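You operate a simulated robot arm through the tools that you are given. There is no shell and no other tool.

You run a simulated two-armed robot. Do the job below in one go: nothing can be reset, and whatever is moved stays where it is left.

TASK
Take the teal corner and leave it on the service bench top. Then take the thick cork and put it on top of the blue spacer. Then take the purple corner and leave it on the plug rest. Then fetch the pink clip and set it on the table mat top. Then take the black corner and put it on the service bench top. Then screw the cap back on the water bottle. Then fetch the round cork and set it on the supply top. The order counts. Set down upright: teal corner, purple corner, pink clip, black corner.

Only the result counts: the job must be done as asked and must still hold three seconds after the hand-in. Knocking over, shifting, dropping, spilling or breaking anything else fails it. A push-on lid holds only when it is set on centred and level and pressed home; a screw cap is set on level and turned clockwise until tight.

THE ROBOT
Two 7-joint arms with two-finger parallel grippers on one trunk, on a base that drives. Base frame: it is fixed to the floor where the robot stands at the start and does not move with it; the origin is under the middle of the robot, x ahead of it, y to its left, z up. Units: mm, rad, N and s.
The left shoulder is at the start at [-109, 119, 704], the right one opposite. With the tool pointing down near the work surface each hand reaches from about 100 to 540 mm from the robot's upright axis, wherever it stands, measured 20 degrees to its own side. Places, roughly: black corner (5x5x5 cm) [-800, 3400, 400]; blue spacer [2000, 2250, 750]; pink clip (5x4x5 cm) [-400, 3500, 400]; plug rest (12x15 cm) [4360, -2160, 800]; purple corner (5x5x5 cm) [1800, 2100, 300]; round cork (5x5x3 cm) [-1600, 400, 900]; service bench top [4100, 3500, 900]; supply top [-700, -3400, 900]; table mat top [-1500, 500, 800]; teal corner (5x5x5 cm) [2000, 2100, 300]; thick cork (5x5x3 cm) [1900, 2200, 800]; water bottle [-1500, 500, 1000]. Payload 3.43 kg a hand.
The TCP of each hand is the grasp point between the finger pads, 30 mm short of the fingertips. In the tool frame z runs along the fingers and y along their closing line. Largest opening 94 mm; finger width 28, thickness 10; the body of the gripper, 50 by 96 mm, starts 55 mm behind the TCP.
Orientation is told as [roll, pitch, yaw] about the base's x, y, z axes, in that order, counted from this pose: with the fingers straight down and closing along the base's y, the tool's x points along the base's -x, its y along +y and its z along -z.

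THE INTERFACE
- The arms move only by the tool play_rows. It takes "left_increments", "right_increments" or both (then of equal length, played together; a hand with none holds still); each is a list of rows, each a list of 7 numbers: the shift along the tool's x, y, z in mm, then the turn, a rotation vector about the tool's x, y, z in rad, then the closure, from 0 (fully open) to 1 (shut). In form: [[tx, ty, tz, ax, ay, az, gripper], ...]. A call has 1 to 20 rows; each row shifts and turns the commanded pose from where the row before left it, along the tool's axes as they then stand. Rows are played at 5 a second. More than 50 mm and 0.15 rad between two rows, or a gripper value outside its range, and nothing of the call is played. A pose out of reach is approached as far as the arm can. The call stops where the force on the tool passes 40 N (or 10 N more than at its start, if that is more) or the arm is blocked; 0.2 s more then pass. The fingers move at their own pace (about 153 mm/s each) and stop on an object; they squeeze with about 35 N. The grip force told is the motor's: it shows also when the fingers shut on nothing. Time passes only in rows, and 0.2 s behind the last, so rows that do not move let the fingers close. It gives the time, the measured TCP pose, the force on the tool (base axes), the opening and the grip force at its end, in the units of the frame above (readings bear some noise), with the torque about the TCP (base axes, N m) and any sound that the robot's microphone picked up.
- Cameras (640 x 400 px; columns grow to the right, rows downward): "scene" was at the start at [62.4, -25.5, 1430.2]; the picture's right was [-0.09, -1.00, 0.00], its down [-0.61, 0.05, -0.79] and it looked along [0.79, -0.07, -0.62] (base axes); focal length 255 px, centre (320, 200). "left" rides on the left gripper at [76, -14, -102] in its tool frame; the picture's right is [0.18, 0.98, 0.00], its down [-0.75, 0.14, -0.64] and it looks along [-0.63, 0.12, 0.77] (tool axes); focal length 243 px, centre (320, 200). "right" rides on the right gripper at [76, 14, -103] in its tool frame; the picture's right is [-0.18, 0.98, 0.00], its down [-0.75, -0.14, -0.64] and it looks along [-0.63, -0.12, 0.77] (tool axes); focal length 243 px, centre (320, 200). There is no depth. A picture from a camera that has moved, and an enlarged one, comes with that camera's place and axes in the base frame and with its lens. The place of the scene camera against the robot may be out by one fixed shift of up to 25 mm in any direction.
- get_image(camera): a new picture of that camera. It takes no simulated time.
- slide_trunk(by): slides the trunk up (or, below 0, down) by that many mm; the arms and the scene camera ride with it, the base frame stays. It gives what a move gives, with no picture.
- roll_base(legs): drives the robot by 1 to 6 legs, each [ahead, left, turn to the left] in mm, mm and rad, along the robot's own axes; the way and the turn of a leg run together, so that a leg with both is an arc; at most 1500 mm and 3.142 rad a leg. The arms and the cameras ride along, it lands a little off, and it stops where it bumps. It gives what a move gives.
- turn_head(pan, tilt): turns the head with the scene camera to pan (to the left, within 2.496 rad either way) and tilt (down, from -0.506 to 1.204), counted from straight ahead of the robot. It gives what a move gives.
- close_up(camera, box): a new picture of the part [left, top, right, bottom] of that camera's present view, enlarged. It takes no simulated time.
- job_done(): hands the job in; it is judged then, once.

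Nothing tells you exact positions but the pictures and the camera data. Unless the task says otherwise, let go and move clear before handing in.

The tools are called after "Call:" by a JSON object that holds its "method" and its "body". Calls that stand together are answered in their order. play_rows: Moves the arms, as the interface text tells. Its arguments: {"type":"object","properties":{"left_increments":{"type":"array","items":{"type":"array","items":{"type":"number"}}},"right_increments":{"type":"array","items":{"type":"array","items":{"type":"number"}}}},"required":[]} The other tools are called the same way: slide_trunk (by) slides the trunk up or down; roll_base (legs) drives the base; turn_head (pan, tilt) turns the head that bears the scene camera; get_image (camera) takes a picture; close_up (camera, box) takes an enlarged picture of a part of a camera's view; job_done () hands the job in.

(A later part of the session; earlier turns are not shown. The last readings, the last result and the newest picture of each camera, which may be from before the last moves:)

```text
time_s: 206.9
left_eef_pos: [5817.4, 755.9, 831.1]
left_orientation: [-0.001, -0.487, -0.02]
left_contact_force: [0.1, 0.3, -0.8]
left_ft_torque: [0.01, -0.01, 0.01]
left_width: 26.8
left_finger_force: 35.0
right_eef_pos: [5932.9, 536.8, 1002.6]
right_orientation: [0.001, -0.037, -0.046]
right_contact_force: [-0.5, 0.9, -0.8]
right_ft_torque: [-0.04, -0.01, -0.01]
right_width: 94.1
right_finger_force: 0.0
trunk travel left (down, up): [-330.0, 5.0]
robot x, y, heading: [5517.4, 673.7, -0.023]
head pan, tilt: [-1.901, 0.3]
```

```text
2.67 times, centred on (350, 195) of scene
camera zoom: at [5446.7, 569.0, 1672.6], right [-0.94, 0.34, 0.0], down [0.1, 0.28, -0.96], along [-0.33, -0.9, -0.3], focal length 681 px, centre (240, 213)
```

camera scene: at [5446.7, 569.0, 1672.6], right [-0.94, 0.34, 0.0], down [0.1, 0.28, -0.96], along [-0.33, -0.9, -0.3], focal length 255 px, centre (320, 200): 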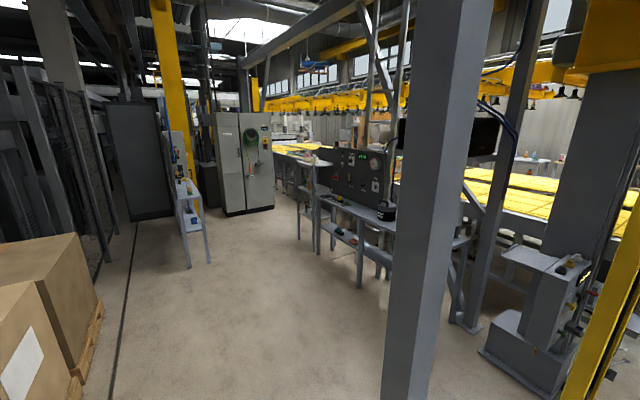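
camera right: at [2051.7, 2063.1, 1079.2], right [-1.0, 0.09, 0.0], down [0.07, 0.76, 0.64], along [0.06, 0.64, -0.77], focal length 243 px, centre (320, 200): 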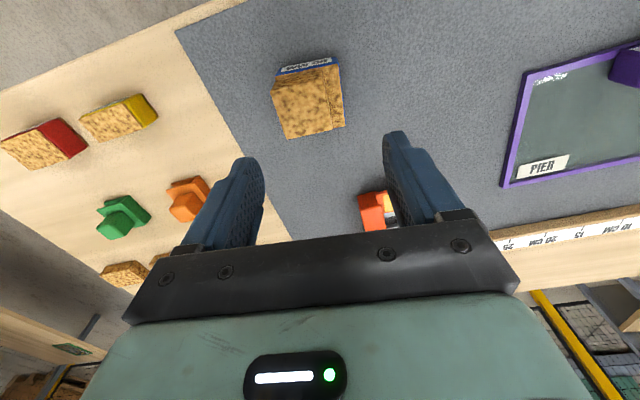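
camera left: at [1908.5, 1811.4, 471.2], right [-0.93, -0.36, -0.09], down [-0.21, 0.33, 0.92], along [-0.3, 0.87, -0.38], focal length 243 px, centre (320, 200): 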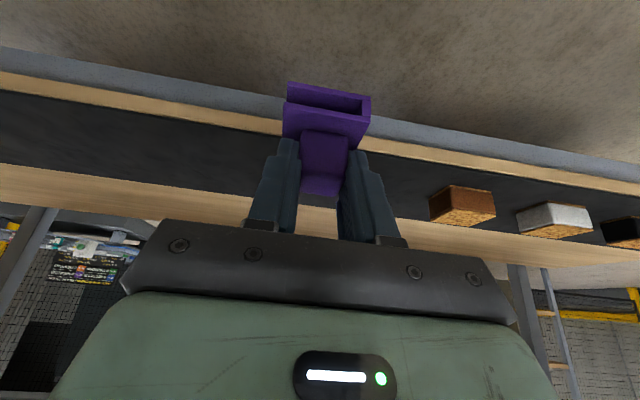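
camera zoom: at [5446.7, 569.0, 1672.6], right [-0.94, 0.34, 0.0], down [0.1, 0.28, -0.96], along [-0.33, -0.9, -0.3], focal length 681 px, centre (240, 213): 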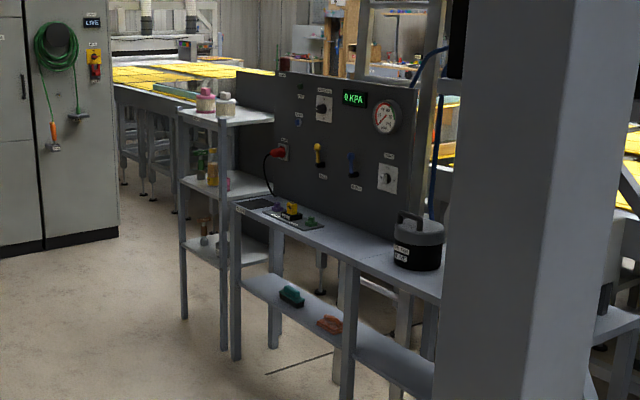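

The plug rest is the dark pad at the far-left end of the grey panel bench, near (4350,-2180); the bench faces +x with about 0.2 rad yaw. I'll drive through the passage toward it.

Call:
{"method": "roll_base", "body": {"legs": [[0, 0, -1.55], [1300, 150, 0], [1300, -350, 0]]}}

Call:
{"method": "turn_head", "body": {"pan": -1.2, "tilt": 0.6}}

Call:
{"method": "get_image", "body": {"camera": "scene"}}

```text
time_s: 223.7
left_eef_pos: [5441.7, -2244.1, 830.9]
left_orientation: [-0.001, -0.487, -1.56]
left_contact_force: [-0.3, 1.0, 0.1]
left_ft_torque: [0.01, 0.02, -0.02]
left_width: 27.3
left_finger_force: 34.7
right_eef_pos: [5228.3, -2366.6, 1003.1]
right_orientation: [-0.001, -0.037, -1.585]
right_contact_force: [0.4, -1.0, -0.2]
right_ft_torque: [0.0, 0.02, 0.0]
right_width: 94.0
right_finger_force: 0.1
trunk travel left (down, up): [-330.0, 5.0]
robot x, y, heading: [5349.1, -1947.0, -1.557]
head pan, tilt: [-1.901, 0.3]
```

```text
time_s: 224.8
left_eef_pos: [5440.8, -2244.9, 831.7]
left_orientation: [-0.001, -0.488, -1.562]
left_contact_force: [0.0, 0.4, -0.1]
left_ft_torque: [-0.04, 0.01, -0.01]
left_width: 26.7
left_finger_force: 35.1
right_eef_pos: [5227.4, -2368.5, 1001.9]
right_orientation: [0.0, -0.036, -1.585]
right_contact_force: [-0.4, -0.6, 0.4]
right_ft_torque: [0.02, 0.0, 0.0]
right_width: 93.9
right_finger_force: 0.1
trunk travel left (down, up): [-330.0, 5.0]
robot x, y, heading: [5347.6, -1946.4, -1.555]
head pan, tilt: [-1.201, 0.6]
```

```text
taken
camera scene: at [5274.5, -1952.7, 1645.1], right [-0.37, 0.93, 0.0], down [0.52, 0.21, -0.83], along [-0.77, -0.31, -0.56], focal length 255 px, centre (320, 200)
```

scene: 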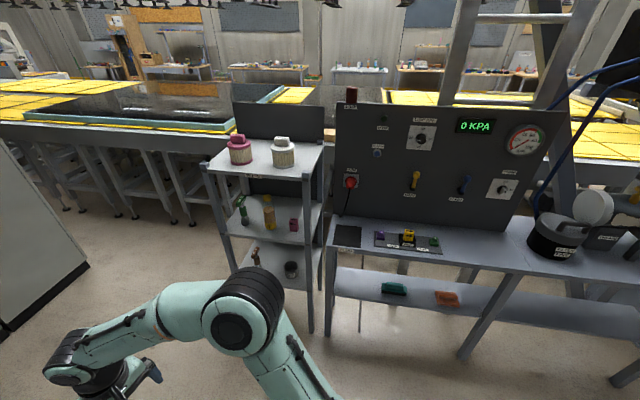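

Call:
{"method": "close_up", "body": {"camera": "scene", "box": [300, 160, 480, 270]}}

```text
3.56 times, centred on (390, 215) of scene
camera zoom: at [5274.5, -1952.7, 1645.1], right [-0.37, 0.93, 0.0], down [0.52, 0.21, -0.83], along [-0.77, -0.31, -0.56], focal length 908 px, centre (71, 147)
```

zoom: 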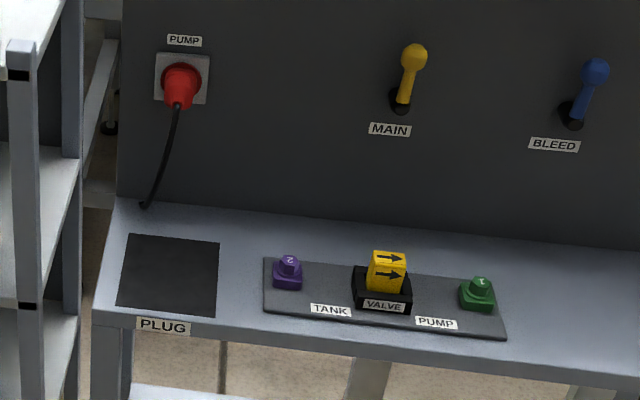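

The plug rest is the black pad labelled PLUG at ≈(4362,-2176). I'll turn to face the bench, raise the left hand, and approach.

Call:
{"method": "roll_base", "body": {"legs": [[0, 0, -1.386]]}}

Call:
{"method": "play_rows", "body": {"left_increments": [[-34.9, 0, -23, 0, 0, 0, 1], [-34.9, 0, -23, 0, 0, 0, 1], [-34.9, 0, -23, 0, 0, 0, 1], [0, 0, 0, 0, 0, 0, 1]]}}

Call:
{"method": "roll_base", "body": {"legs": [[400, -27, 0]]}}

Call:
{"method": "turn_head", "body": {"pan": 0.0, "tilt": 0.8}}

Call:
{"method": "get_image", "body": {"camera": "scene"}}

Call:
{"method": "get_image", "body": {"camera": "left"}}

```text
time_s: 228.6
left_eef_pos: [5074.9, -2091.6, 830.8]
left_orientation: [-0.002, -0.487, -2.946]
left_contact_force: [0.0, 0.5, -0.7]
left_ft_torque: [0.01, 0.02, -0.03]
left_width: 26.9
left_finger_force: 34.8
right_eef_pos: [4914.0, -1903.8, 1003.0]
right_orientation: [-0.001, -0.035, -2.97]
right_contact_force: [0.5, -0.3, 0.0]
right_ft_torque: [0.01, -0.02, -0.01]
right_width: 94.0
right_finger_force: 0.1
trunk travel left (down, up): [-330.0, 5.0]
robot x, y, heading: [5349.1, -1946.0, -2.944]
head pan, tilt: [-1.201, 0.6]
```

```text
time_s: 229.6
left_eef_pos: [5015.6, -2102.8, 941.6]
left_orientation: [0.0, -0.486, -2.944]
left_contact_force: [-0.3, -1.1, 0.0]
left_ft_torque: [-0.01, 0.02, 0.02]
left_width: 26.9
left_finger_force: 35.0
right_eef_pos: [4913.5, -1903.8, 1002.7]
right_orientation: [-0.001, -0.036, -2.969]
right_contact_force: [0.5, -0.8, -0.3]
right_ft_torque: [0.03, 0.03, 0.0]
right_width: 93.9
right_finger_force: 0.1
trunk travel left (down, up): [-330.0, 5.0]
robot x, y, heading: [5352.0, -1945.2, -2.951]
head pan, tilt: [-1.201, 0.6]
```

```text
time_s: 232.1
left_eef_pos: [4621.2, -2153.0, 940.9]
left_orientation: [-0.001, -0.488, -2.949]
left_contact_force: [0.2, 0.0, -0.2]
left_ft_torque: [0.01, 0.0, 0.02]
left_width: 26.8
left_finger_force: 35.0
right_eef_pos: [4516.1, -1953.3, 1002.2]
right_orientation: [0.0, -0.038, -2.972]
right_contact_force: [-0.2, -0.2, 0.6]
right_ft_torque: [-0.03, -0.01, -0.04]
right_width: 93.9
right_finger_force: 0.2
trunk travel left (down, up): [-330.0, 5.0]
robot x, y, heading: [4951.2, -1996.2, -2.944]
head pan, tilt: [-1.201, 0.6]
```

```text
time_s: 233.5
left_eef_pos: [4620.3, -2153.9, 942.8]
left_orientation: [-0.001, -0.487, -2.947]
left_contact_force: [-0.1, 0.3, -0.9]
left_ft_torque: [-0.01, -0.01, -0.02]
left_width: 26.8
left_finger_force: 34.8
right_eef_pos: [4516.3, -1953.4, 1004.0]
right_orientation: [0.0, -0.035, -2.972]
right_contact_force: [0.4, -0.6, -0.6]
right_ft_torque: [0.01, -0.01, 0.0]
right_width: 94.2
right_finger_force: 0.0
trunk travel left (down, up): [-330.0, 5.0]
robot x, y, heading: [4955.5, -1996.1, -2.946]
head pan, tilt: [0.0, 0.799]
```

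```text
taken
camera scene: at [4924.7, -2022.6, 1628.2], right [-0.19, 0.98, 0.0], down [0.7, 0.14, -0.7], along [-0.68, -0.13, -0.72], focal length 255 px, centre (320, 200)
```

scene: 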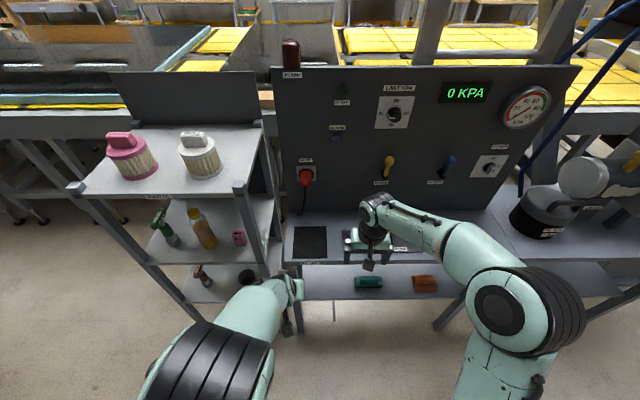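

```text
taken
camera left: at [4730.3, -2117.6, 996.7], right [0.35, -0.93, -0.09], down [-0.33, -0.21, 0.92], along [-0.88, -0.29, -0.38], focal length 243 px, centre (320, 200)
```

left: 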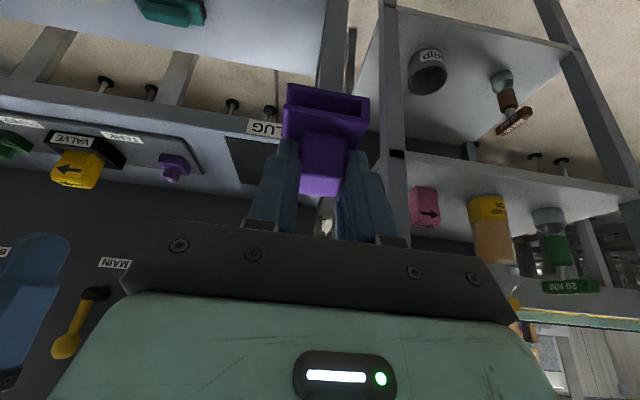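

Call:
{"method": "play_rows", "body": {"right_increments": [[40, 0, 0, 0, 0, 0, 0], [40, 0, 0, 0, 0, 0, 0], [0, 0, 0, 0, 0, 0, 0]]}}

Call:
{"method": "roll_base", "body": {"legs": [[140, 0, 0]]}}

Call:
{"method": "get_image", "body": {"camera": "left"}}

Call:
{"method": "get_image", "body": {"camera": "scene"}}

```text
time_s: 234.3
left_eef_pos: [4619.2, -2153.7, 941.9]
left_orientation: [0.0, -0.487, -2.949]
left_contact_force: [0.2, 0.8, 0.7]
left_ft_torque: [-0.01, -0.05, -0.02]
left_width: 27.0
left_finger_force: 34.8
right_eef_pos: [4596.9, -1941.2, 999.7]
right_orientation: [-0.001, -0.036, -2.972]
right_contact_force: [-1.1, 0.5, -0.3]
right_ft_torque: [-0.02, -0.01, 0.0]
right_width: 93.8
right_finger_force: 0.1
trunk travel left (down, up): [-330.0, 5.0]
robot x, y, heading: [4951.2, -1997.1, -2.95]
head pan, tilt: [0.0, 0.799]
```

```text
time_s: 235.6
left_eef_pos: [4486.1, -2179.4, 942.8]
left_orientation: [0.001, -0.489, -2.951]
left_contact_force: [0.1, 0.1, -0.9]
left_ft_torque: [0.03, 0.03, -0.04]
left_width: 27.0
left_finger_force: 34.9
right_eef_pos: [4461.7, -1966.4, 999.6]
right_orientation: [0.002, -0.037, -2.974]
right_contact_force: [0.6, -0.8, -0.8]
right_ft_torque: [-0.02, -0.05, -0.04]
right_width: 93.9
right_finger_force: 0.0
trunk travel left (down, up): [-330.0, 5.0]
robot x, y, heading: [4820.2, -2021.6, -2.95]
head pan, tilt: [0.0, 0.799]
```

```text
taken
camera left: at [4596.0, -2143.5, 996.2], right [0.35, -0.93, -0.09], down [-0.33, -0.21, 0.92], along [-0.88, -0.29, -0.38], focal length 243 px, centre (320, 200)
```

left: 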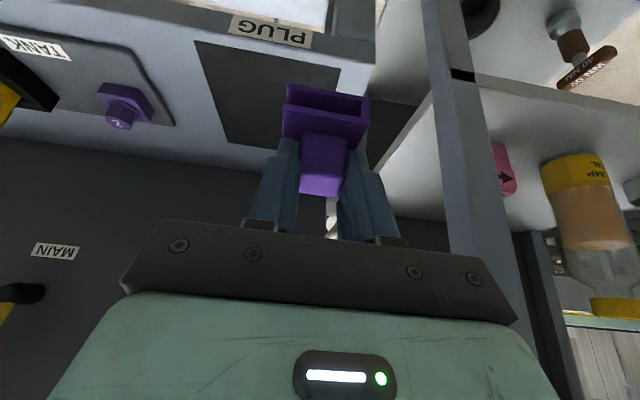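

```text
taken
camera scene: at [4790.3, -2049.1, 1627.9], right [-0.19, 0.98, 0.0], down [0.7, 0.14, -0.7], along [-0.68, -0.13, -0.72], focal length 255 px, centre (320, 200)
```

scene: 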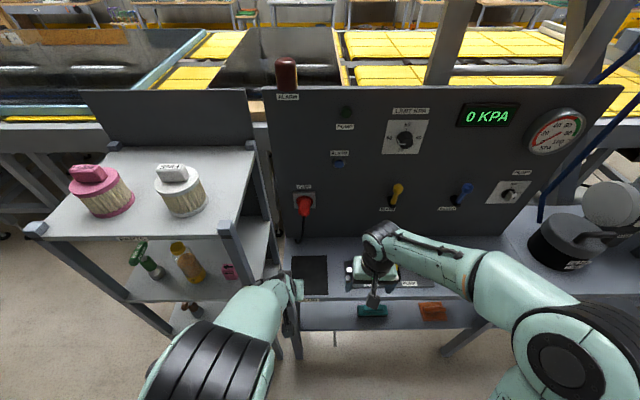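

Call:
{"method": "play_rows", "body": {"left_increments": [[-30.3, -17, 16.1, 0, 0, 0, 1], [-30.3, -17, 16.1, 0, 0, 0, 1], [-30.3, -17, 16.1, 0, 0, 0, 1], [14.1, 0, 26.5, 0, 0, 0, 1], [9.4, 0, 17.7, 0, 0, 0, 1], [0, 0, 0, 0, 0, 0, 1]]}}

Call:
{"method": "get_image", "body": {"camera": "left"}}

Call:
{"method": "get_image", "body": {"camera": "scene"}}

```text
time_s: 237.0
left_eef_pos: [4373.8, -2149.2, 891.6]
left_orientation: [-0.001, -0.486, -2.95]
left_contact_force: [0.4, 0.7, 0.3]
left_ft_torque: [-0.01, -0.01, 0.01]
left_width: 26.7
left_finger_force: 35.5
right_eef_pos: [4461.1, -1966.7, 999.2]
right_orientation: [-0.001, -0.037, -2.975]
right_contact_force: [0.5, -0.2, 0.1]
right_ft_torque: [0.01, 0.02, 0.0]
right_width: 94.0
right_finger_force: 0.1
trunk travel left (down, up): [-330.0, 5.0]
robot x, y, heading: [4822.0, -2022.7, -2.949]
head pan, tilt: [0.0, 0.799]
```

```text
taken
camera left: at [4484.8, -2113.5, 946.4], right [0.35, -0.93, -0.09], down [-0.33, -0.21, 0.92], along [-0.88, -0.29, -0.38], focal length 243 px, centre (320, 200)
```

left: 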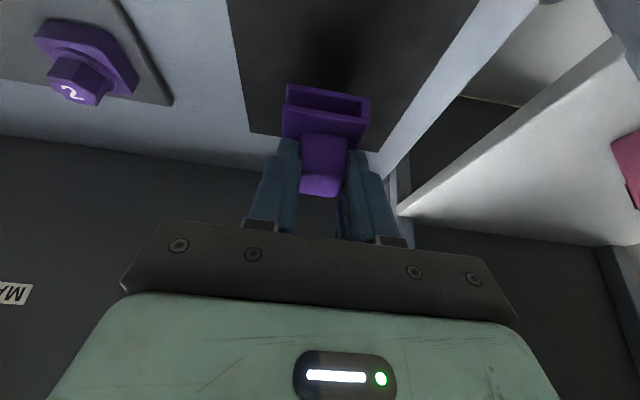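

```text
taken
camera scene: at [4789.8, -2049.2, 1628.2], right [-0.19, 0.98, 0.0], down [0.7, 0.14, -0.7], along [-0.68, -0.13, -0.72], focal length 255 px, centre (320, 200)
```

scene: 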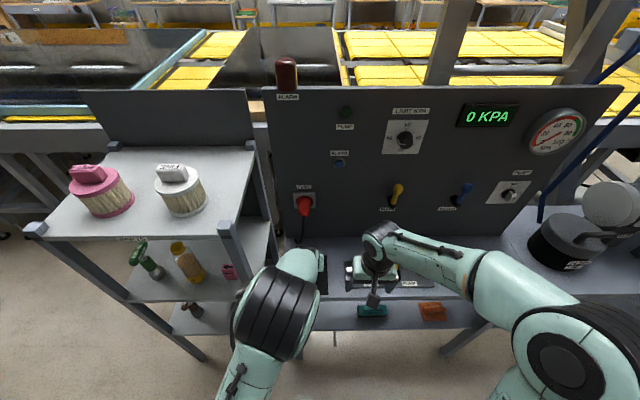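

Call:
{"method": "play_rows", "body": {"left_increments": [[5, 0, 9.3, 0, 0, 0, 1], [4.7, 0, 8.8, 0, 0, 0, 1], [0, 0, 0, 0, 0, 0, 1]]}}

Call:
{"method": "close_up", "body": {"camera": "left", "box": [240, 50, 420, 170]}}

```text
time_s: 237.8
left_eef_pos: [4374.6, -2147.9, 872.0]
left_orientation: [0.001, -0.488, -2.949]
left_contact_force: [0.4, -0.9, 0.4]
left_ft_torque: [-0.01, 0.01, 0.0]
left_width: 26.8
left_finger_force: 35.2
right_eef_pos: [4461.8, -1966.8, 999.7]
right_orientation: [0.0, -0.038, -2.974]
right_contact_force: [0.1, 0.5, -0.8]
right_ft_torque: [-0.02, 0.0, -0.02]
right_width: 93.9
right_finger_force: 0.0
trunk travel left (down, up): [-330.0, 5.0]
robot x, y, heading: [4819.3, -2026.5, -2.943]
head pan, tilt: [0.0, 0.799]
```

```text
3.33 times, centred on (330, 110) of left
camera zoom: at [4484.7, -2112.0, 925.5], right [0.35, -0.93, -0.09], down [-0.33, -0.21, 0.92], along [-0.88, -0.29, -0.38], focal length 809 px, centre (287, 500)
```

zoom: 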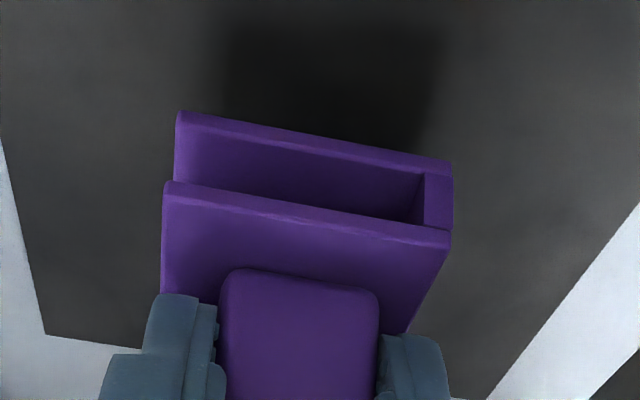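

Call:
{"method": "play_rows", "body": {"left_increments": [[1.9, 0, 3.5, 0, 0, 0, 1], [1.4, 0, 2.6, 0, 0, 0, 1]]}}

Call:
{"method": "play_rows", "body": {"left_increments": [[0.95, 0, 1.75, 0, 0, 0, 1]]}}

Call:
{"method": "play_rows", "body": {"left_increments": [[0.95, 0, 1.75, 0, 0, 0, 1]]}}

Call:
{"method": "close_up", "body": {"camera": "left", "box": [240, 50, 420, 170]}}

```text
time_s: 238.4
left_eef_pos: [4374.2, -2149.0, 864.9]
left_orientation: [0.0, -0.485, -2.948]
left_contact_force: [1.1, 0.8, -0.3]
left_ft_torque: [-0.04, 0.0, 0.0]
left_width: 26.8
left_finger_force: 35.2
right_eef_pos: [4461.3, -1966.9, 998.8]
right_orientation: [0.0, -0.037, -2.974]
right_contact_force: [0.6, -0.6, -0.2]
right_ft_torque: [-0.02, 0.01, -0.01]
right_width: 93.9
right_finger_force: 0.2
trunk travel left (down, up): [-330.0, 5.0]
robot x, y, heading: [4820.6, -2023.3, -2.947]
head pan, tilt: [0.0, 0.799]
```

```text
time_s: 238.8
left_eef_pos: [4375.1, -2149.3, 862.4]
left_orientation: [-0.002, -0.487, -2.949]
left_contact_force: [0.4, 0.1, -0.2]
left_ft_torque: [-0.01, 0.05, 0.05]
left_width: 26.9
left_finger_force: 34.7
right_eef_pos: [4461.0, -1966.3, 999.7]
right_orientation: [0.001, -0.036, -2.974]
right_contact_force: [1.3, -0.4, -1.1]
right_ft_torque: [0.02, 0.0, 0.0]
right_width: 94.0
right_finger_force: 0.0
trunk travel left (down, up): [-330.0, 5.0]
robot x, y, heading: [4818.7, -2023.1, -2.952]
head pan, tilt: [0.0, 0.799]
```

```text
time_s: 239.2
left_eef_pos: [4374.3, -2148.9, 860.0]
left_orientation: [0.001, -0.487, -2.95]
left_contact_force: [-0.7, 0.0, -0.4]
left_ft_torque: [-0.02, 0.01, -0.01]
left_width: 26.8
left_finger_force: 34.9
right_eef_pos: [4461.7, -1966.2, 999.5]
right_orientation: [0.0, -0.038, -2.973]
right_contact_force: [-0.2, 0.0, 0.2]
right_ft_torque: [0.01, 0.01, 0.01]
right_width: 94.1
right_finger_force: 0.0
trunk travel left (down, up): [-330.0, 5.0]
robot x, y, heading: [4816.9, -2021.3, -2.949]
head pan, tilt: [0.0, 0.799]
```

```text
3.33 times, centred on (330, 110) of left
camera zoom: at [4484.6, -2112.9, 915.0], right [0.35, -0.93, -0.09], down [-0.33, -0.21, 0.92], along [-0.88, -0.29, -0.38], focal length 809 px, centre (287, 500)
```

zoom: 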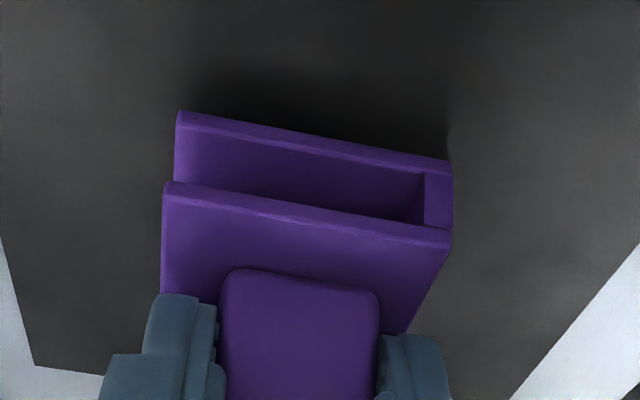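

Call:
{"method": "play_rows", "body": {"left_increments": [[0.95, 0, 1.75, 0, 0, 0, 1], [0.95, 0, 1.75, 0, 0, 0, 1]]}}

Call:
{"method": "play_rows", "body": {"left_increments": [[0.95, 0, 1.75, 0, 0, 0, 1]]}}

Call:
{"method": "close_up", "body": {"camera": "left", "box": [240, 50, 420, 170]}}

```text
time_s: 239.8
left_eef_pos: [4373.8, -2149.2, 856.5]
left_orientation: [-0.001, -0.487, -2.949]
left_contact_force: [0.0, -0.6, -0.1]
left_ft_torque: [0.03, 0.0, -0.01]
left_width: 27.2
left_finger_force: 34.7
right_eef_pos: [4460.2, -1965.2, 999.3]
right_orientation: [0.0, -0.037, -2.976]
right_contact_force: [0.7, 0.4, -0.1]
right_ft_torque: [0.01, 0.0, 0.0]
right_width: 93.9
right_finger_force: 0.0
trunk travel left (down, up): [-330.0, 5.0]
robot x, y, heading: [4817.0, -2021.5, -2.951]
head pan, tilt: [0.0, 0.799]
```

```text
time_s: 240.2
left_eef_pos: [4374.3, -2150.9, 854.7]
left_orientation: [-0.001, -0.487, -2.947]
left_contact_force: [-0.7, 0.2, -0.5]
left_ft_torque: [0.0, -0.03, -0.02]
left_width: 27.1
left_finger_force: 34.9
right_eef_pos: [4459.7, -1966.4, 999.5]
right_orientation: [-0.001, -0.036, -2.974]
right_contact_force: [0.1, 1.0, 0.3]
right_ft_torque: [-0.01, -0.01, 0.0]
right_width: 93.8
right_finger_force: 0.1
trunk travel left (down, up): [-330.0, 5.0]
robot x, y, heading: [4816.7, -2026.7, -2.944]
head pan, tilt: [0.0, 0.799]
```

```text
3.33 times, centred on (330, 110) of left
camera zoom: at [4484.1, -2113.6, 909.2], right [0.35, -0.93, -0.09], down [-0.33, -0.21, 0.92], along [-0.88, -0.29, -0.38], focal length 809 px, centre (287, 500)
```

zoom: 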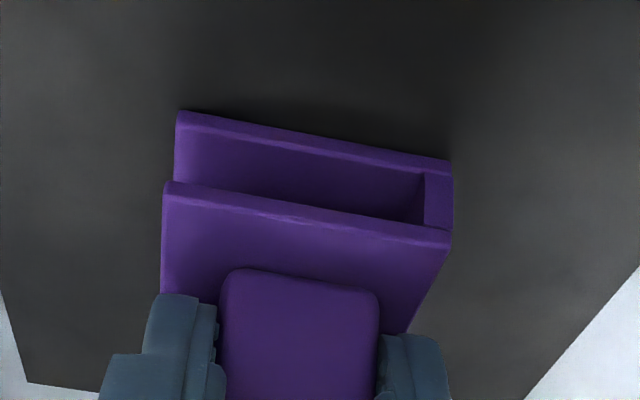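

Still a small gap by the shadow; continuing in 2 mm steps.

Call:
{"method": "play_rows", "body": {"left_increments": [[0.95, 0, 1.75, 0, 0, 0, 1]]}}

Call:
{"method": "play_rows", "body": {"left_increments": [[0.95, 0, 1.75, 0, 0, 0, 1]]}}

Call:
{"method": "play_rows", "body": {"left_increments": [[0.95, 0, 1.75, 0, 0, 0, 1]]}}

```text
time_s: 240.6
left_eef_pos: [4374.5, -2150.3, 853.6]
left_orientation: [0.0, -0.489, -2.95]
left_contact_force: [1.2, 0.5, 4.5]
left_ft_torque: [-0.09, 0.02, 0.01]
left_width: 27.1
left_finger_force: 35.2
right_eef_pos: [4461.7, -1966.8, 999.6]
right_orientation: [-0.001, -0.038, -2.975]
right_contact_force: [-0.1, 1.0, 0.3]
right_ft_torque: [-0.01, -0.01, 0.0]
right_width: 94.0
right_finger_force: 0.0
trunk travel left (down, up): [-330.0, 5.0]
robot x, y, heading: [4814.2, -2020.6, -2.949]
head pan, tilt: [0.0, 0.799]
```

```text
time_s: 241.0
left_eef_pos: [4372.7, -2149.4, 854.1]
left_orientation: [-0.001, -0.494, -2.949]
left_contact_force: [3.6, 0.1, 19.1]
left_ft_torque: [-0.1, -0.24, -0.01]
left_width: 27.0
left_finger_force: 34.6
right_eef_pos: [4462.1, -1966.1, 1000.0]
right_orientation: [-0.002, -0.038, -2.975]
right_contact_force: [0.9, 1.3, -0.2]
right_ft_torque: [-0.03, 0.02, 0.03]
right_width: 93.9
right_finger_force: 0.0
trunk travel left (down, up): [-330.0, 5.0]
robot x, y, heading: [4817.6, -2023.6, -2.943]
head pan, tilt: [0.0, 0.799]
```

```text
time_s: 241.4
left_eef_pos: [4373.1, -2149.4, 852.5]
left_orientation: [-0.001, -0.498, -2.948]
left_contact_force: [4.0, -2.2, 34.1]
left_ft_torque: [-0.13, -0.05, 0.02]
left_width: 26.8
left_finger_force: 35.1
right_eef_pos: [4463.1, -1966.3, 1001.0]
right_orientation: [-0.001, -0.04, -2.974]
right_contact_force: [0.1, -0.5, -0.1]
right_ft_torque: [0.02, 0.04, 0.06]
right_width: 93.6
right_finger_force: 0.0
trunk travel left (down, up): [-330.0, 5.0]
robot x, y, heading: [4819.1, -2027.4, -2.944]
head pan, tilt: [0.0, 0.799]
```

Firm contact at TCP z≈853.5. Relieving the pressure by 4 mm, then releasing and lifting clear.

Call:
{"method": "play_rows", "body": {"left_increments": [[-1.9, 0, -3.5, 0, 0, 0, 1], [0, 0, 0, 0, 0, 0, 0.4], [0, 0, 0, 0, 0, 0, 0.4], [0, 0, 0, 0, 0, 0, 0.4], [-9.4, 0, -17.65, 0, 0, 0, 0.4], [-9.4, 0, -17.65, 0, 0, 0, 0.4], [-9.4, 0, -17.65, 0, 0, 0, 0.4], [-9.4, 0, -17.65, 0, 0, 0, 0.4], [30, 0, -15.9, 0, 0, 0, 0.4], [30, 0, -15.9, 0, 0, 0, 0.4]]}}

Call:
{"method": "get_image", "body": {"camera": "left"}}

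```text
time_s: 243.6
left_eef_pos: [4441.5, -2134.9, 930.5]
left_orientation: [0.0, -0.488, -2.95]
left_contact_force: [-0.2, 0.4, -0.6]
left_ft_torque: [0.02, 0.03, -0.02]
left_width: 56.4
left_finger_force: 0.1
right_eef_pos: [4461.8, -1966.3, 998.6]
right_orientation: [0.001, -0.036, -2.975]
right_contact_force: [-0.1, 0.2, 0.2]
right_ft_torque: [0.0, 0.04, 0.01]
right_width: 94.1
right_finger_force: 0.2
trunk travel left (down, up): [-330.0, 5.0]
robot x, y, heading: [4817.1, -2023.7, -2.952]
head pan, tilt: [0.0, 0.799]
```

```text
taken
camera left: at [4552.2, -2099.8, 985.3], right [0.35, -0.93, -0.09], down [-0.33, -0.21, 0.92], along [-0.88, -0.29, -0.38], focal length 243 px, centre (320, 200)
```

left: 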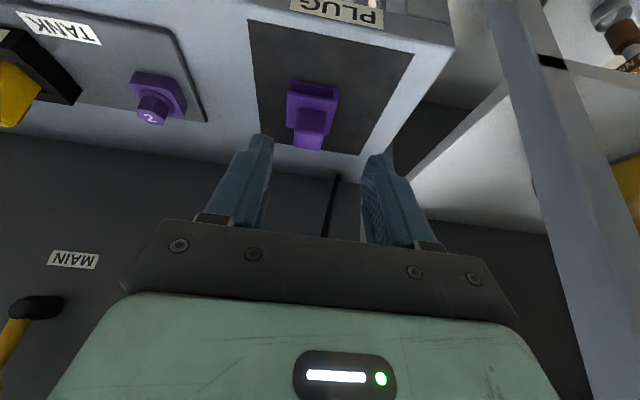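

Purple corner stands on the PLUG pad. Next: drive to the shelf for the pink clip. First I'll back off and tuck the right arm (tilted forward) to make the robot narrower.

Call:
{"method": "roll_base", "body": {"legs": [[-480, 0, 0]]}}

Call:
{"method": "play_rows", "body": {"right_increments": [[-25, 10, 0, 0, -0.13, 0, 0], [-25, 10, 0, 0, -0.13, 0, 0], [-25, 10, 0, 0, -0.13, 0, 0], [-25, 10, 0, 0, -0.06, 0, 0], [0, 10, 0, 0, 0, 0, 0], [0, 0, 0, 0, 0, 0, 0]]}}

Call:
{"method": "turn_head", "body": {"pan": 0.0, "tilt": 1.0}}

Call:
{"method": "get_image", "body": {"camera": "scene"}}

```text
time_s: 246.4
left_eef_pos: [4910.4, -2043.6, 931.6]
left_orientation: [0.0, -0.488, -2.952]
left_contact_force: [0.3, 0.1, 0.2]
left_ft_torque: [0.03, -0.01, -0.01]
left_width: 56.4
left_finger_force: 0.1
right_eef_pos: [4929.9, -1874.4, 999.8]
right_orientation: [0.001, -0.037, -2.974]
right_contact_force: [0.0, 0.1, 0.6]
right_ft_torque: [-0.02, -0.03, -0.05]
right_width: 93.8
right_finger_force: 0.1
trunk travel left (down, up): [-330.0, 5.0]
robot x, y, heading: [5287.0, -1933.7, -2.95]
head pan, tilt: [0.0, 0.799]
```

```text
time_s: 247.8
left_eef_pos: [4911.1, -2044.1, 930.6]
left_orientation: [0.001, -0.486, -2.952]
left_contact_force: [-0.4, -0.7, -0.5]
left_ft_torque: [-0.02, 0.0, -0.01]
left_width: 56.3
left_finger_force: 0.1
right_eef_pos: [4843.1, -1939.4, 1021.8]
right_orientation: [-0.001, -0.488, -2.976]
right_contact_force: [0.7, -0.6, 0.3]
right_ft_torque: [0.01, 0.04, -0.03]
right_width: 94.1
right_finger_force: 0.1
trunk travel left (down, up): [-330.0, 5.0]
robot x, y, heading: [5288.5, -1930.9, -2.948]
head pan, tilt: [0.0, 0.799]
```

```text
time_s: 248.6
left_eef_pos: [4911.0, -2043.7, 930.5]
left_orientation: [0.0, -0.487, -2.952]
left_contact_force: [0.0, 0.5, 0.2]
left_ft_torque: [-0.04, 0.0, 0.02]
left_width: 56.2
left_finger_force: 0.1
right_eef_pos: [4843.4, -1939.7, 1022.5]
right_orientation: [-0.001, -0.488, -2.974]
right_contact_force: [0.1, -0.4, -0.1]
right_ft_torque: [-0.02, -0.01, 0.0]
right_width: 93.9
right_finger_force: 0.0
trunk travel left (down, up): [-330.0, 5.0]
robot x, y, heading: [5288.3, -1935.9, -2.951]
head pan, tilt: [0.0, 1.0]
```

```text
taken
camera scene: at [5270.0, -1955.5, 1613.1], right [-0.19, 0.98, 0.0], down [0.83, 0.16, -0.54], along [-0.53, -0.1, -0.84], focal length 255 px, centre (320, 200)
```

scene: 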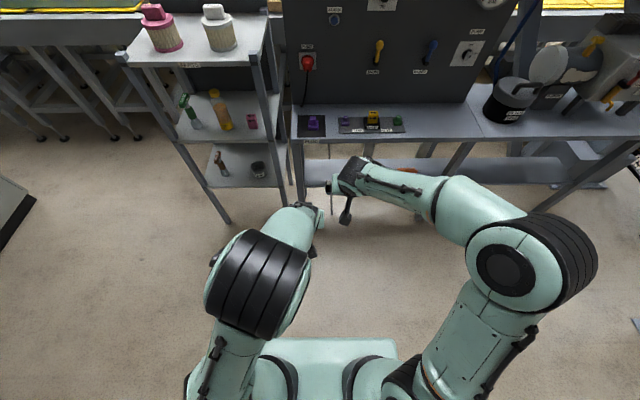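

Call:
{"method": "roll_base", "body": {"legs": [[0, 0, -1.763], [1300, -270, 0], [1150, 0, 0]]}}

Call:
{"method": "roll_base", "body": {"legs": [[0, 0, 1.571]]}}

```text
time_s: 264.9
left_eef_pos: [5585.5, 897.6, 930.6]
left_orientation: [0.0, -0.486, 1.548]
left_contact_force: [-0.2, -0.8, -0.1]
left_ft_torque: [-0.01, -0.02, 0.0]
left_width: 56.5
left_finger_force: 0.1
right_eef_pos: [5701.6, 941.5, 1022.5]
right_orientation: [0.0, -0.486, 1.524]
right_contact_force: [0.2, 0.1, -0.2]
right_ft_torque: [-0.01, -0.02, -0.02]
right_width: 93.9
right_finger_force: 0.0
trunk travel left (down, up): [-330.0, 5.0]
robot x, y, heading: [5612.7, 509.5, 1.551]
head pan, tilt: [0.0, 1.0]
```

```text
time_s: 269.2
left_eef_pos: [5222.1, 474.7, 931.6]
left_orientation: [0.001, -0.487, 3.131]
left_contact_force: [0.2, 0.0, 1.1]
left_ft_torque: [-0.01, -0.02, 0.02]
left_width: 56.4
left_finger_force: 0.0
right_eef_pos: [5177.9, 590.5, 1024.4]
right_orientation: [0.001, -0.489, 3.105]
right_contact_force: [0.4, 0.0, 0.0]
right_ft_torque: [-0.02, -0.01, -0.02]
right_width: 93.9
right_finger_force: 0.0
trunk travel left (down, up): [-330.0, 5.0]
robot x, y, heading: [5613.3, 504.5, 3.125]
head pan, tilt: [0.0, 1.0]
```

Call:
{"method": "roll_base", "body": {"legs": [[1500, 0, 0], [700, 0, 0], [1460, -280, 0], [1500, 0, 0], [800, 0, 0], [0, 0, -1.56]]}}

Call:
{"method": "turn_head", "body": {"pan": 0.0, "tilt": 0.4}}

Call:
{"method": "get_image", "body": {"camera": "scene"}}

```text
time_s: 276.4
left_eef_pos: [3735.6, 497.6, 929.5]
left_orientation: [0.0, -0.486, 3.129]
left_contact_force: [0.0, 0.1, -1.1]
left_ft_torque: [0.02, -0.03, -0.01]
left_width: 56.6
left_finger_force: 0.1
right_eef_pos: [3692.1, 613.9, 1022.5]
right_orientation: [0.001, -0.484, 3.104]
right_contact_force: [-0.3, -0.1, 0.1]
right_ft_torque: [-0.02, 0.0, 0.03]
right_width: 94.0
right_finger_force: 0.2
trunk travel left (down, up): [-330.0, 5.0]
robot x, y, heading: [4127.3, 528.3, 3.131]
head pan, tilt: [0.0, 1.0]
stopped in leg 1: the robot was blocked; the commanded pose is now the measured one
```

```text
time_s: 277.4
left_eef_pos: [3737.6, 498.5, 929.9]
left_orientation: [0.0, -0.487, 3.127]
left_contact_force: [1.0, -0.8, -0.4]
left_ft_torque: [-0.02, -0.02, 0.01]
left_width: 56.4
left_finger_force: 0.1
right_eef_pos: [3692.3, 612.6, 1021.6]
right_orientation: [-0.001, -0.487, 3.104]
right_contact_force: [-0.1, -0.4, -0.4]
right_ft_torque: [0.02, 0.03, -0.03]
right_width: 93.6
right_finger_force: 0.1
trunk travel left (down, up): [-330.0, 5.0]
robot x, y, heading: [4129.3, 529.1, 3.128]
head pan, tilt: [0.0, 0.4]
```

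```text
taken
camera scene: at [4088.2, 512.2, 1663.2], right [0.01, 1.0, 0.0], down [0.39, 0.0, -0.92], along [-0.92, 0.01, -0.39], focal length 255 px, centre (320, 200)
```

scene: 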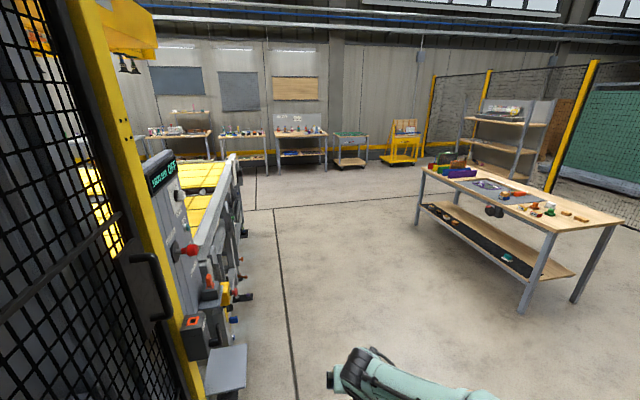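

Call:
{"method": "turn_head", "body": {"pan": 0.3, "tilt": 1.1}}

Call:
{"method": "get_image", "body": {"camera": "scene"}}

Call:
{"method": "turn_head", "body": {"pan": -0.8, "tilt": 1.0}}

Call:
{"method": "get_image", "body": {"camera": "scene"}}

Call:
{"method": "turn_head", "body": {"pan": 1.3, "tilt": 0.8}}

Call:
{"method": "get_image", "body": {"camera": "scene"}}

```text
time_s: 278.5
left_eef_pos: [3737.3, 497.5, 931.2]
left_orientation: [0.0, -0.487, 3.127]
left_contact_force: [-0.7, -0.8, 0.9]
left_ft_torque: [0.02, 0.01, 0.0]
left_width: 56.6
left_finger_force: 0.0
right_eef_pos: [3693.1, 613.7, 1021.3]
right_orientation: [0.0, -0.488, 3.103]
right_contact_force: [0.2, -0.4, 0.4]
right_ft_torque: [-0.02, 0.03, 0.03]
right_width: 94.1
right_finger_force: 0.0
trunk travel left (down, up): [-330.0, 5.0]
robot x, y, heading: [4131.8, 529.9, 3.129]
head pan, tilt: [0.3, 1.1]
```

```text
taken
camera scene: at [4120.3, 493.2, 1606.5], right [-0.28, 0.96, 0.0], down [0.85, 0.25, -0.45], along [-0.44, -0.13, -0.89], focal length 255 px, centre (320, 200)
```

scene: 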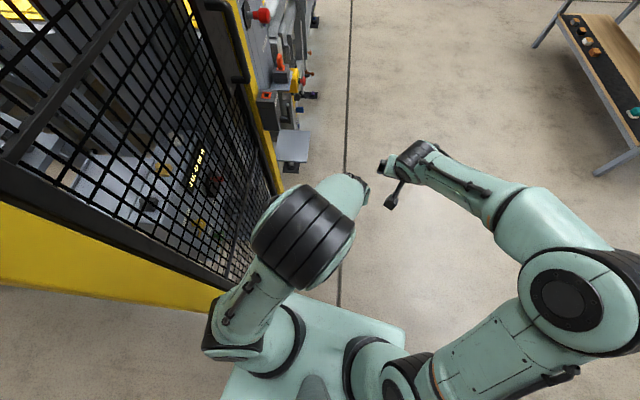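

```text
time_s: 279.8
left_eef_pos: [3736.5, 498.3, 931.5]
left_orientation: [0.001, -0.488, 3.128]
left_contact_force: [1.5, 0.0, 0.1]
left_ft_torque: [-0.01, 0.02, 0.01]
left_width: 56.5
left_finger_force: 0.0
right_eef_pos: [3692.5, 612.7, 1022.4]
right_orientation: [0.001, -0.486, 3.103]
right_contact_force: [0.3, 0.3, -0.3]
right_ft_torque: [0.02, 0.02, -0.01]
right_width: 93.7
right_finger_force: 0.1
trunk travel left (down, up): [-330.0, 5.0]
robot x, y, heading: [4125.5, 532.0, 3.132]
head pan, tilt: [-0.799, 1.0]
```

```text
taken
camera scene: at [4132.9, 561.5, 1613.1], right [0.72, 0.69, 0.0], down [0.58, -0.61, -0.54], along [-0.37, 0.39, -0.84], focal length 255 px, centre (320, 200)
```

scene: 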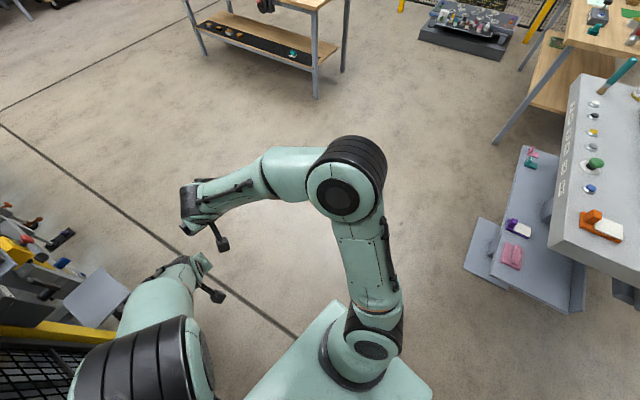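

```text
time_s: 281.8
left_eef_pos: [3737.2, 498.0, 931.5]
left_orientation: [-0.001, -0.487, 3.128]
left_contact_force: [-0.1, -1.2, 0.3]
left_ft_torque: [-0.02, 0.03, -0.01]
left_width: 56.4
left_finger_force: 0.0
right_eef_pos: [3692.5, 611.9, 1022.0]
right_orientation: [-0.001, -0.488, 3.103]
right_contact_force: [0.1, 0.4, -0.6]
right_ft_torque: [0.01, 0.02, 0.02]
right_width: 93.8
right_finger_force: 0.0
trunk travel left (down, up): [-330.0, 5.0]
robot x, y, heading: [4130.9, 527.3, 3.131]
head pan, tilt: [1.3, 0.799]
```

```text
taken
camera scene: at [4158.4, 433.6, 1628.2], right [-0.96, 0.28, 0.0], down [0.2, 0.69, -0.7], along [-0.19, -0.67, -0.72], focal length 255 px, centre (320, 200)
```

scene: 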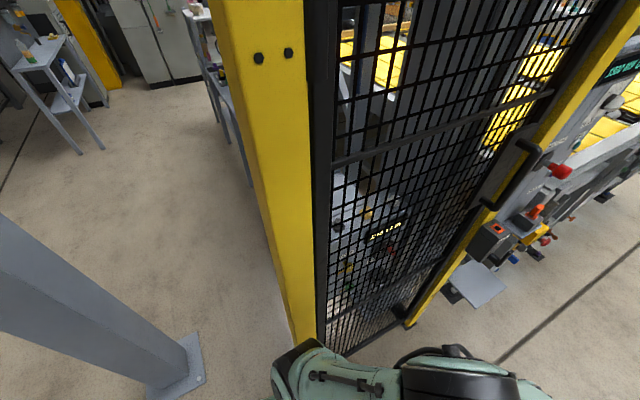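

Call:
{"method": "roll_base", "body": {"legs": [[60, 0, 0]]}}

```text
time_s: 282.8
left_eef_pos: [3678.8, 499.1, 930.5]
left_orientation: [-0.001, -0.488, 3.128]
left_contact_force: [0.0, -0.5, -0.2]
left_ft_torque: [0.04, -0.01, 0.0]
left_width: 56.4
left_finger_force: 0.0
right_eef_pos: [3633.0, 613.1, 1022.4]
right_orientation: [0.001, -0.487, 3.104]
right_contact_force: [0.1, 0.5, 0.8]
right_ft_torque: [0.05, -0.03, 0.0]
right_width: 93.9
right_finger_force: 0.0
trunk travel left (down, up): [-330.0, 5.0]
robot x, y, heading: [4068.5, 532.9, 3.129]
head pan, tilt: [1.3, 0.799]
```

Call:
{"method": "roll_base", "body": {"legs": [[700, -60, 0]]}}

Call:
{"method": "roll_base", "body": {"legs": [[1400, -220, 0], [1400, 0, 0], [950, 0, 0], [0, 0, -1.56]]}}

Call:
{"method": "turn_head", "body": {"pan": 0.0, "tilt": 0.35}}

Call:
{"method": "get_image", "body": {"camera": "scene"}}

```text
time_s: 286.6
left_eef_pos: [2975.6, 582.4, 930.5]
left_orientation: [0.0, -0.487, 3.107]
left_contact_force: [-0.4, 0.1, -0.4]
left_ft_torque: [-0.02, 0.04, -0.01]
left_width: 56.3
left_finger_force: 0.1
right_eef_pos: [2933.6, 698.6, 1021.9]
right_orientation: [0.001, -0.488, 3.082]
right_contact_force: [0.0, -0.4, -0.2]
right_ft_torque: [0.01, 0.04, 0.01]
right_width: 94.1
right_finger_force: 0.1
trunk travel left (down, up): [-330.0, 5.0]
robot x, y, heading: [3364.7, 604.8, 3.11]
head pan, tilt: [1.3, 0.799]
```

```text
time_s: 308.7
left_eef_pos: [-405.7, 1344.3, 930.7]
left_orientation: [-0.001, -0.485, 1.541]
left_contact_force: [0.2, 0.9, -0.3]
left_ft_torque: [0.01, 0.02, 0.02]
left_width: 56.4
left_finger_force: 0.1
right_eef_pos: [-290.4, 1385.8, 1022.3]
right_orientation: [0.0, -0.487, 1.517]
right_contact_force: [0.4, 0.5, 0.4]
right_ft_torque: [-0.01, 0.02, 0.05]
right_width: 93.8
right_finger_force: 0.1
trunk travel left (down, up): [-330.0, 5.0]
robot x, y, heading: [-381.1, 952.3, 1.541]
head pan, tilt: [1.3, 0.799]
```

```text
time_s: 310.1
left_eef_pos: [-404.2, 1344.1, 930.6]
left_orientation: [0.0, -0.488, 1.542]
left_contact_force: [0.5, 0.6, 1.0]
left_ft_torque: [0.01, -0.01, 0.0]
left_width: 56.6
left_finger_force: 0.0
right_eef_pos: [-289.7, 1386.4, 1023.1]
right_orientation: [-0.001, -0.486, 1.517]
right_contact_force: [0.2, 0.2, 0.2]
right_ft_torque: [0.01, 0.01, 0.01]
right_width: 93.9
right_finger_force: 0.0
trunk travel left (down, up): [-330.0, 5.0]
robot x, y, heading: [-380.6, 951.5, 1.541]
head pan, tilt: [0.0, 0.351]
```

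```text
taken
camera scene: at [-371.8, 982.1, 1667.8], right [1.0, -0.03, 0.0], down [-0.01, -0.34, -0.94], along [0.03, 0.94, -0.34], focal length 255 px, centre (320, 200)
```

scene: 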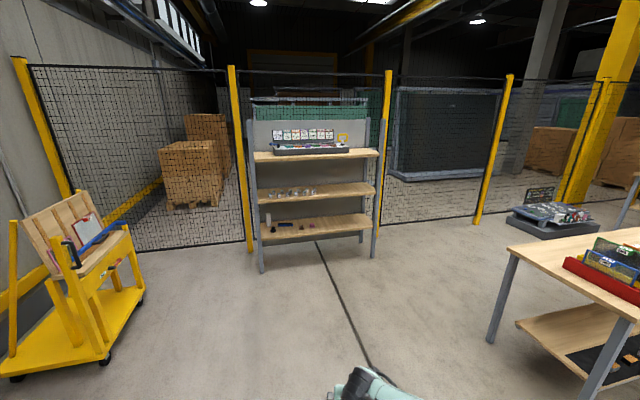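

Call:
{"method": "close_up", "body": {"camera": "scene", "box": [240, 140, 400, 260]}}

```text
3.33 times, centred on (320, 200) of scene
camera zoom: at [-371.8, 982.1, 1667.8], right [1.0, -0.03, 0.0], down [-0.01, -0.34, -0.94], along [0.03, 0.94, -0.34], focal length 851 px, centre (320, 200)
```

zoom: 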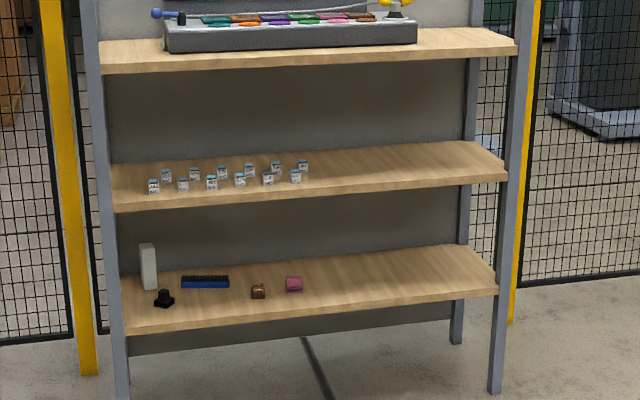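

The shelf (yaw ≈0.19) carries the pink clip (≈(-385,3585)) and the black corner (≈(-810,3520)) on its lowest board at z≈395. I'll drive in front of it, lower the trunk and tilt the left hand further forward.

Call:
{"method": "roll_base", "body": {"legs": [[0, 0, 0.222], [1000, -300, 0], [780, -294, 0]]}}

Call:
{"method": "slide_trunk", "body": {"by": -325}}

Call:
{"method": "turn_head", "body": {"pan": 0.0, "tilt": 0.6}}

Call:
{"method": "get_image", "body": {"camera": "scene"}}

Call:
{"method": "close_up", "body": {"camera": "scene", "box": [200, 180, 400, 300]}}

```text
time_s: 320.4
left_eef_pos: [-218.4, 3194.9, 930.5]
left_orientation: [-0.002, -0.487, 1.737]
left_contact_force: [0.0, 0.4, -0.8]
left_ft_torque: [-0.03, 0.02, 0.01]
left_width: 56.3
left_finger_force: 0.0
right_eef_pos: [-113.9, 3258.8, 1021.6]
right_orientation: [-0.002, -0.487, 1.711]
right_contact_force: [-0.2, -0.7, -0.2]
right_ft_torque: [0.02, 0.0, 0.01]
right_width: 94.0
right_finger_force: 0.1
trunk travel left (down, up): [-330.0, 5.0]
robot x, y, heading: [-116.1, 2814.3, 1.739]
head pan, tilt: [0.0, 0.351]
```

```text
time_s: 323.6
left_eef_pos: [-220.1, 3195.5, 605.6]
left_orientation: [-0.002, -0.487, 1.737]
left_contact_force: [-0.2, 0.1, -0.1]
left_ft_torque: [0.01, 0.02, 0.02]
left_width: 56.2
left_finger_force: 0.1
right_eef_pos: [-113.8, 3259.7, 697.8]
right_orientation: [0.0, -0.487, 1.713]
right_contact_force: [0.3, -0.4, 0.5]
right_ft_torque: [0.01, 0.04, 0.03]
right_width: 94.2
right_finger_force: 0.1
trunk travel left (down, up): [-5.0, 330.0]
robot x, y, heading: [-120.6, 2815.6, 1.74]
head pan, tilt: [0.0, 0.351]
```

```text
time_s: 324.4
left_eef_pos: [-218.9, 3195.9, 607.2]
left_orientation: [0.0, -0.487, 1.736]
left_contact_force: [-0.2, 0.1, 0.3]
left_ft_torque: [0.01, 0.0, 0.0]
left_width: 56.5
left_finger_force: 0.1
right_eef_pos: [-112.7, 3259.6, 697.2]
right_orientation: [0.0, -0.488, 1.712]
right_contact_force: [0.5, 0.2, 0.4]
right_ft_torque: [-0.03, 0.02, 0.03]
right_width: 93.9
right_finger_force: 0.0
trunk travel left (down, up): [-5.0, 330.0]
robot x, y, heading: [-119.6, 2815.2, 1.737]
head pan, tilt: [0.0, 0.6]
```

```text
taken
camera scene: at [-127.1, 2889.8, 1312.3], right [0.99, 0.17, 0.0], down [0.09, -0.56, -0.83], along [-0.14, 0.81, -0.56], focal length 255 px, centre (320, 200)
```

scene: 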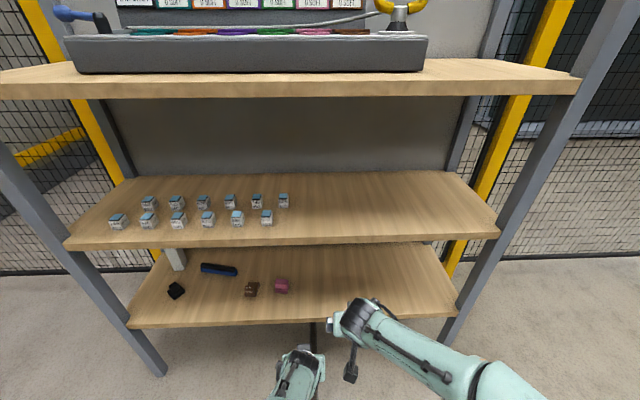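

```text
3.20 times, centred on (300, 240) of scene
camera zoom: at [-127.1, 2889.8, 1312.3], right [0.99, 0.17, 0.0], down [0.09, -0.56, -0.83], along [-0.14, 0.81, -0.56], focal length 817 px, centre (384, 72)
```

zoom: 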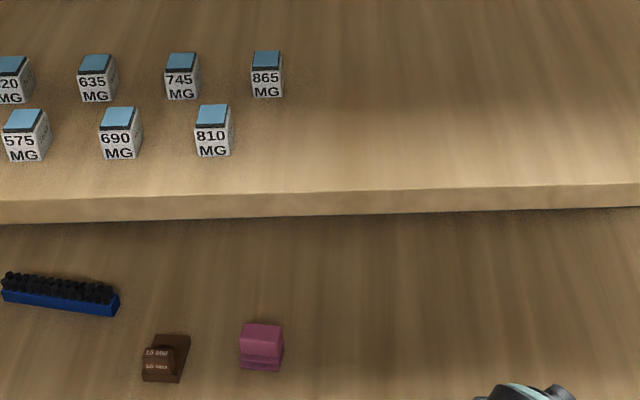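

Call:
{"method": "play_rows", "body": {"left_increments": [[0, 0, 0, 0, -0.13, 0, 0], [0, 0, 0, 0, -0.13, 0, 0], [34.7, 20, 17.9, 0, 0, 0, 0], [34.7, 20, 17.9, 0, 0, 0, 0], [34.7, 20, 17.9, 0, 0, 0, 0], [0, 0, 0, 0, 0, 0, 0]], "right_increments": [[37.6, 0, -20, 0, 0, 0, 0], [37.6, 0, -20, 0, 0, 0, 0], [37.6, 0, -20, 0, 0, 0, 0], [37.6, 0, -20, 0, 0, 0, 0], [0, 0, 0, 0, 0, 0, 0], [0, 0, 0, 0, 0, 0, 0]]}}

Call:
{"method": "roll_base", "body": {"legs": [[180, 60, 0.025]]}}

Call:
{"method": "get_image", "body": {"camera": "scene"}}

Call:
{"method": "get_image", "body": {"camera": "left"}}

```text
time_s: 325.8
left_eef_pos: [-271.6, 3146.2, 495.1]
left_orientation: [0.001, -0.747, 1.737]
left_contact_force: [-1.4, -0.5, 0.7]
left_ft_torque: [0.0, -0.01, 0.02]
left_width: 94.0
left_finger_force: 0.0
right_eef_pos: [-89.7, 3090.4, 697.4]
right_orientation: [0.001, -0.488, 1.711]
right_contact_force: [0.3, -0.1, -0.1]
right_ft_torque: [-0.02, -0.04, -0.01]
right_width: 94.2
right_finger_force: 0.0
trunk travel left (down, up): [-5.0, 330.0]
robot x, y, heading: [-118.9, 2815.7, 1.735]
head pan, tilt: [0.0, 0.6]
```

```text
time_s: 327.3
left_eef_pos: [-372.6, 3308.5, 496.6]
left_orientation: [0.001, -0.746, 1.76]
left_contact_force: [0.6, -0.5, 0.4]
left_ft_torque: [0.01, -0.01, -0.01]
left_width: 93.8
left_finger_force: 0.0
right_eef_pos: [-188.8, 3257.9, 697.2]
right_orientation: [0.0, -0.486, 1.738]
right_contact_force: [0.6, 0.5, 0.3]
right_ft_torque: [-0.03, -0.01, -0.02]
right_width: 93.9
right_finger_force: 0.1
trunk travel left (down, up): [-5.0, 330.0]
robot x, y, heading: [-211.1, 2984.3, 1.763]
head pan, tilt: [0.0, 0.6]
```

```text
taken
camera scene: at [-221.4, 3056.6, 1312.2], right [0.98, 0.19, 0.0], down [0.11, -0.55, -0.82], along [-0.16, 0.81, -0.57], focal length 255 px, centre (320, 200)
```

scene: 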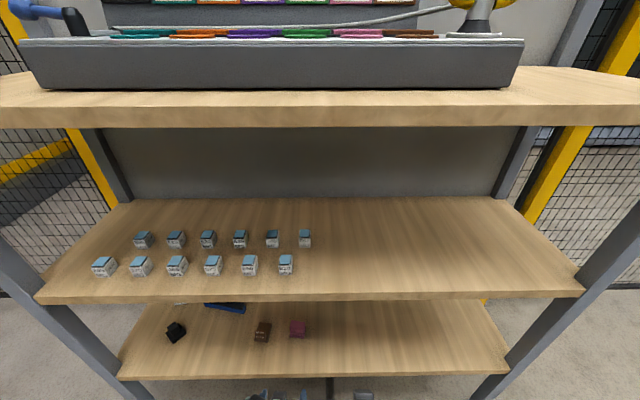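

```text
taken
camera left: at [-334.6, 3188.0, 519.4], right [-0.94, -0.32, -0.12], down [-0.16, 0.09, 0.98], along [-0.3, 0.94, -0.13], focal length 243 px, centre (320, 200)
```

left: 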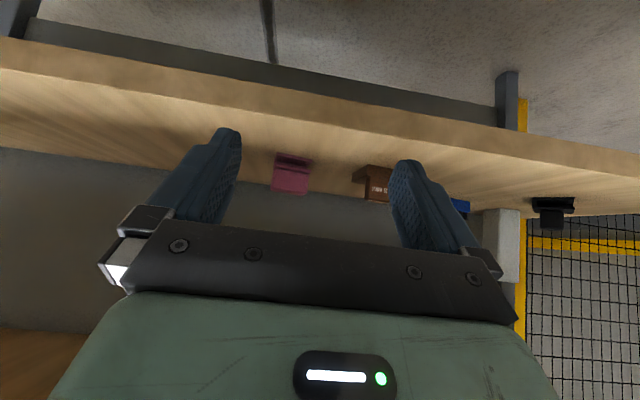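

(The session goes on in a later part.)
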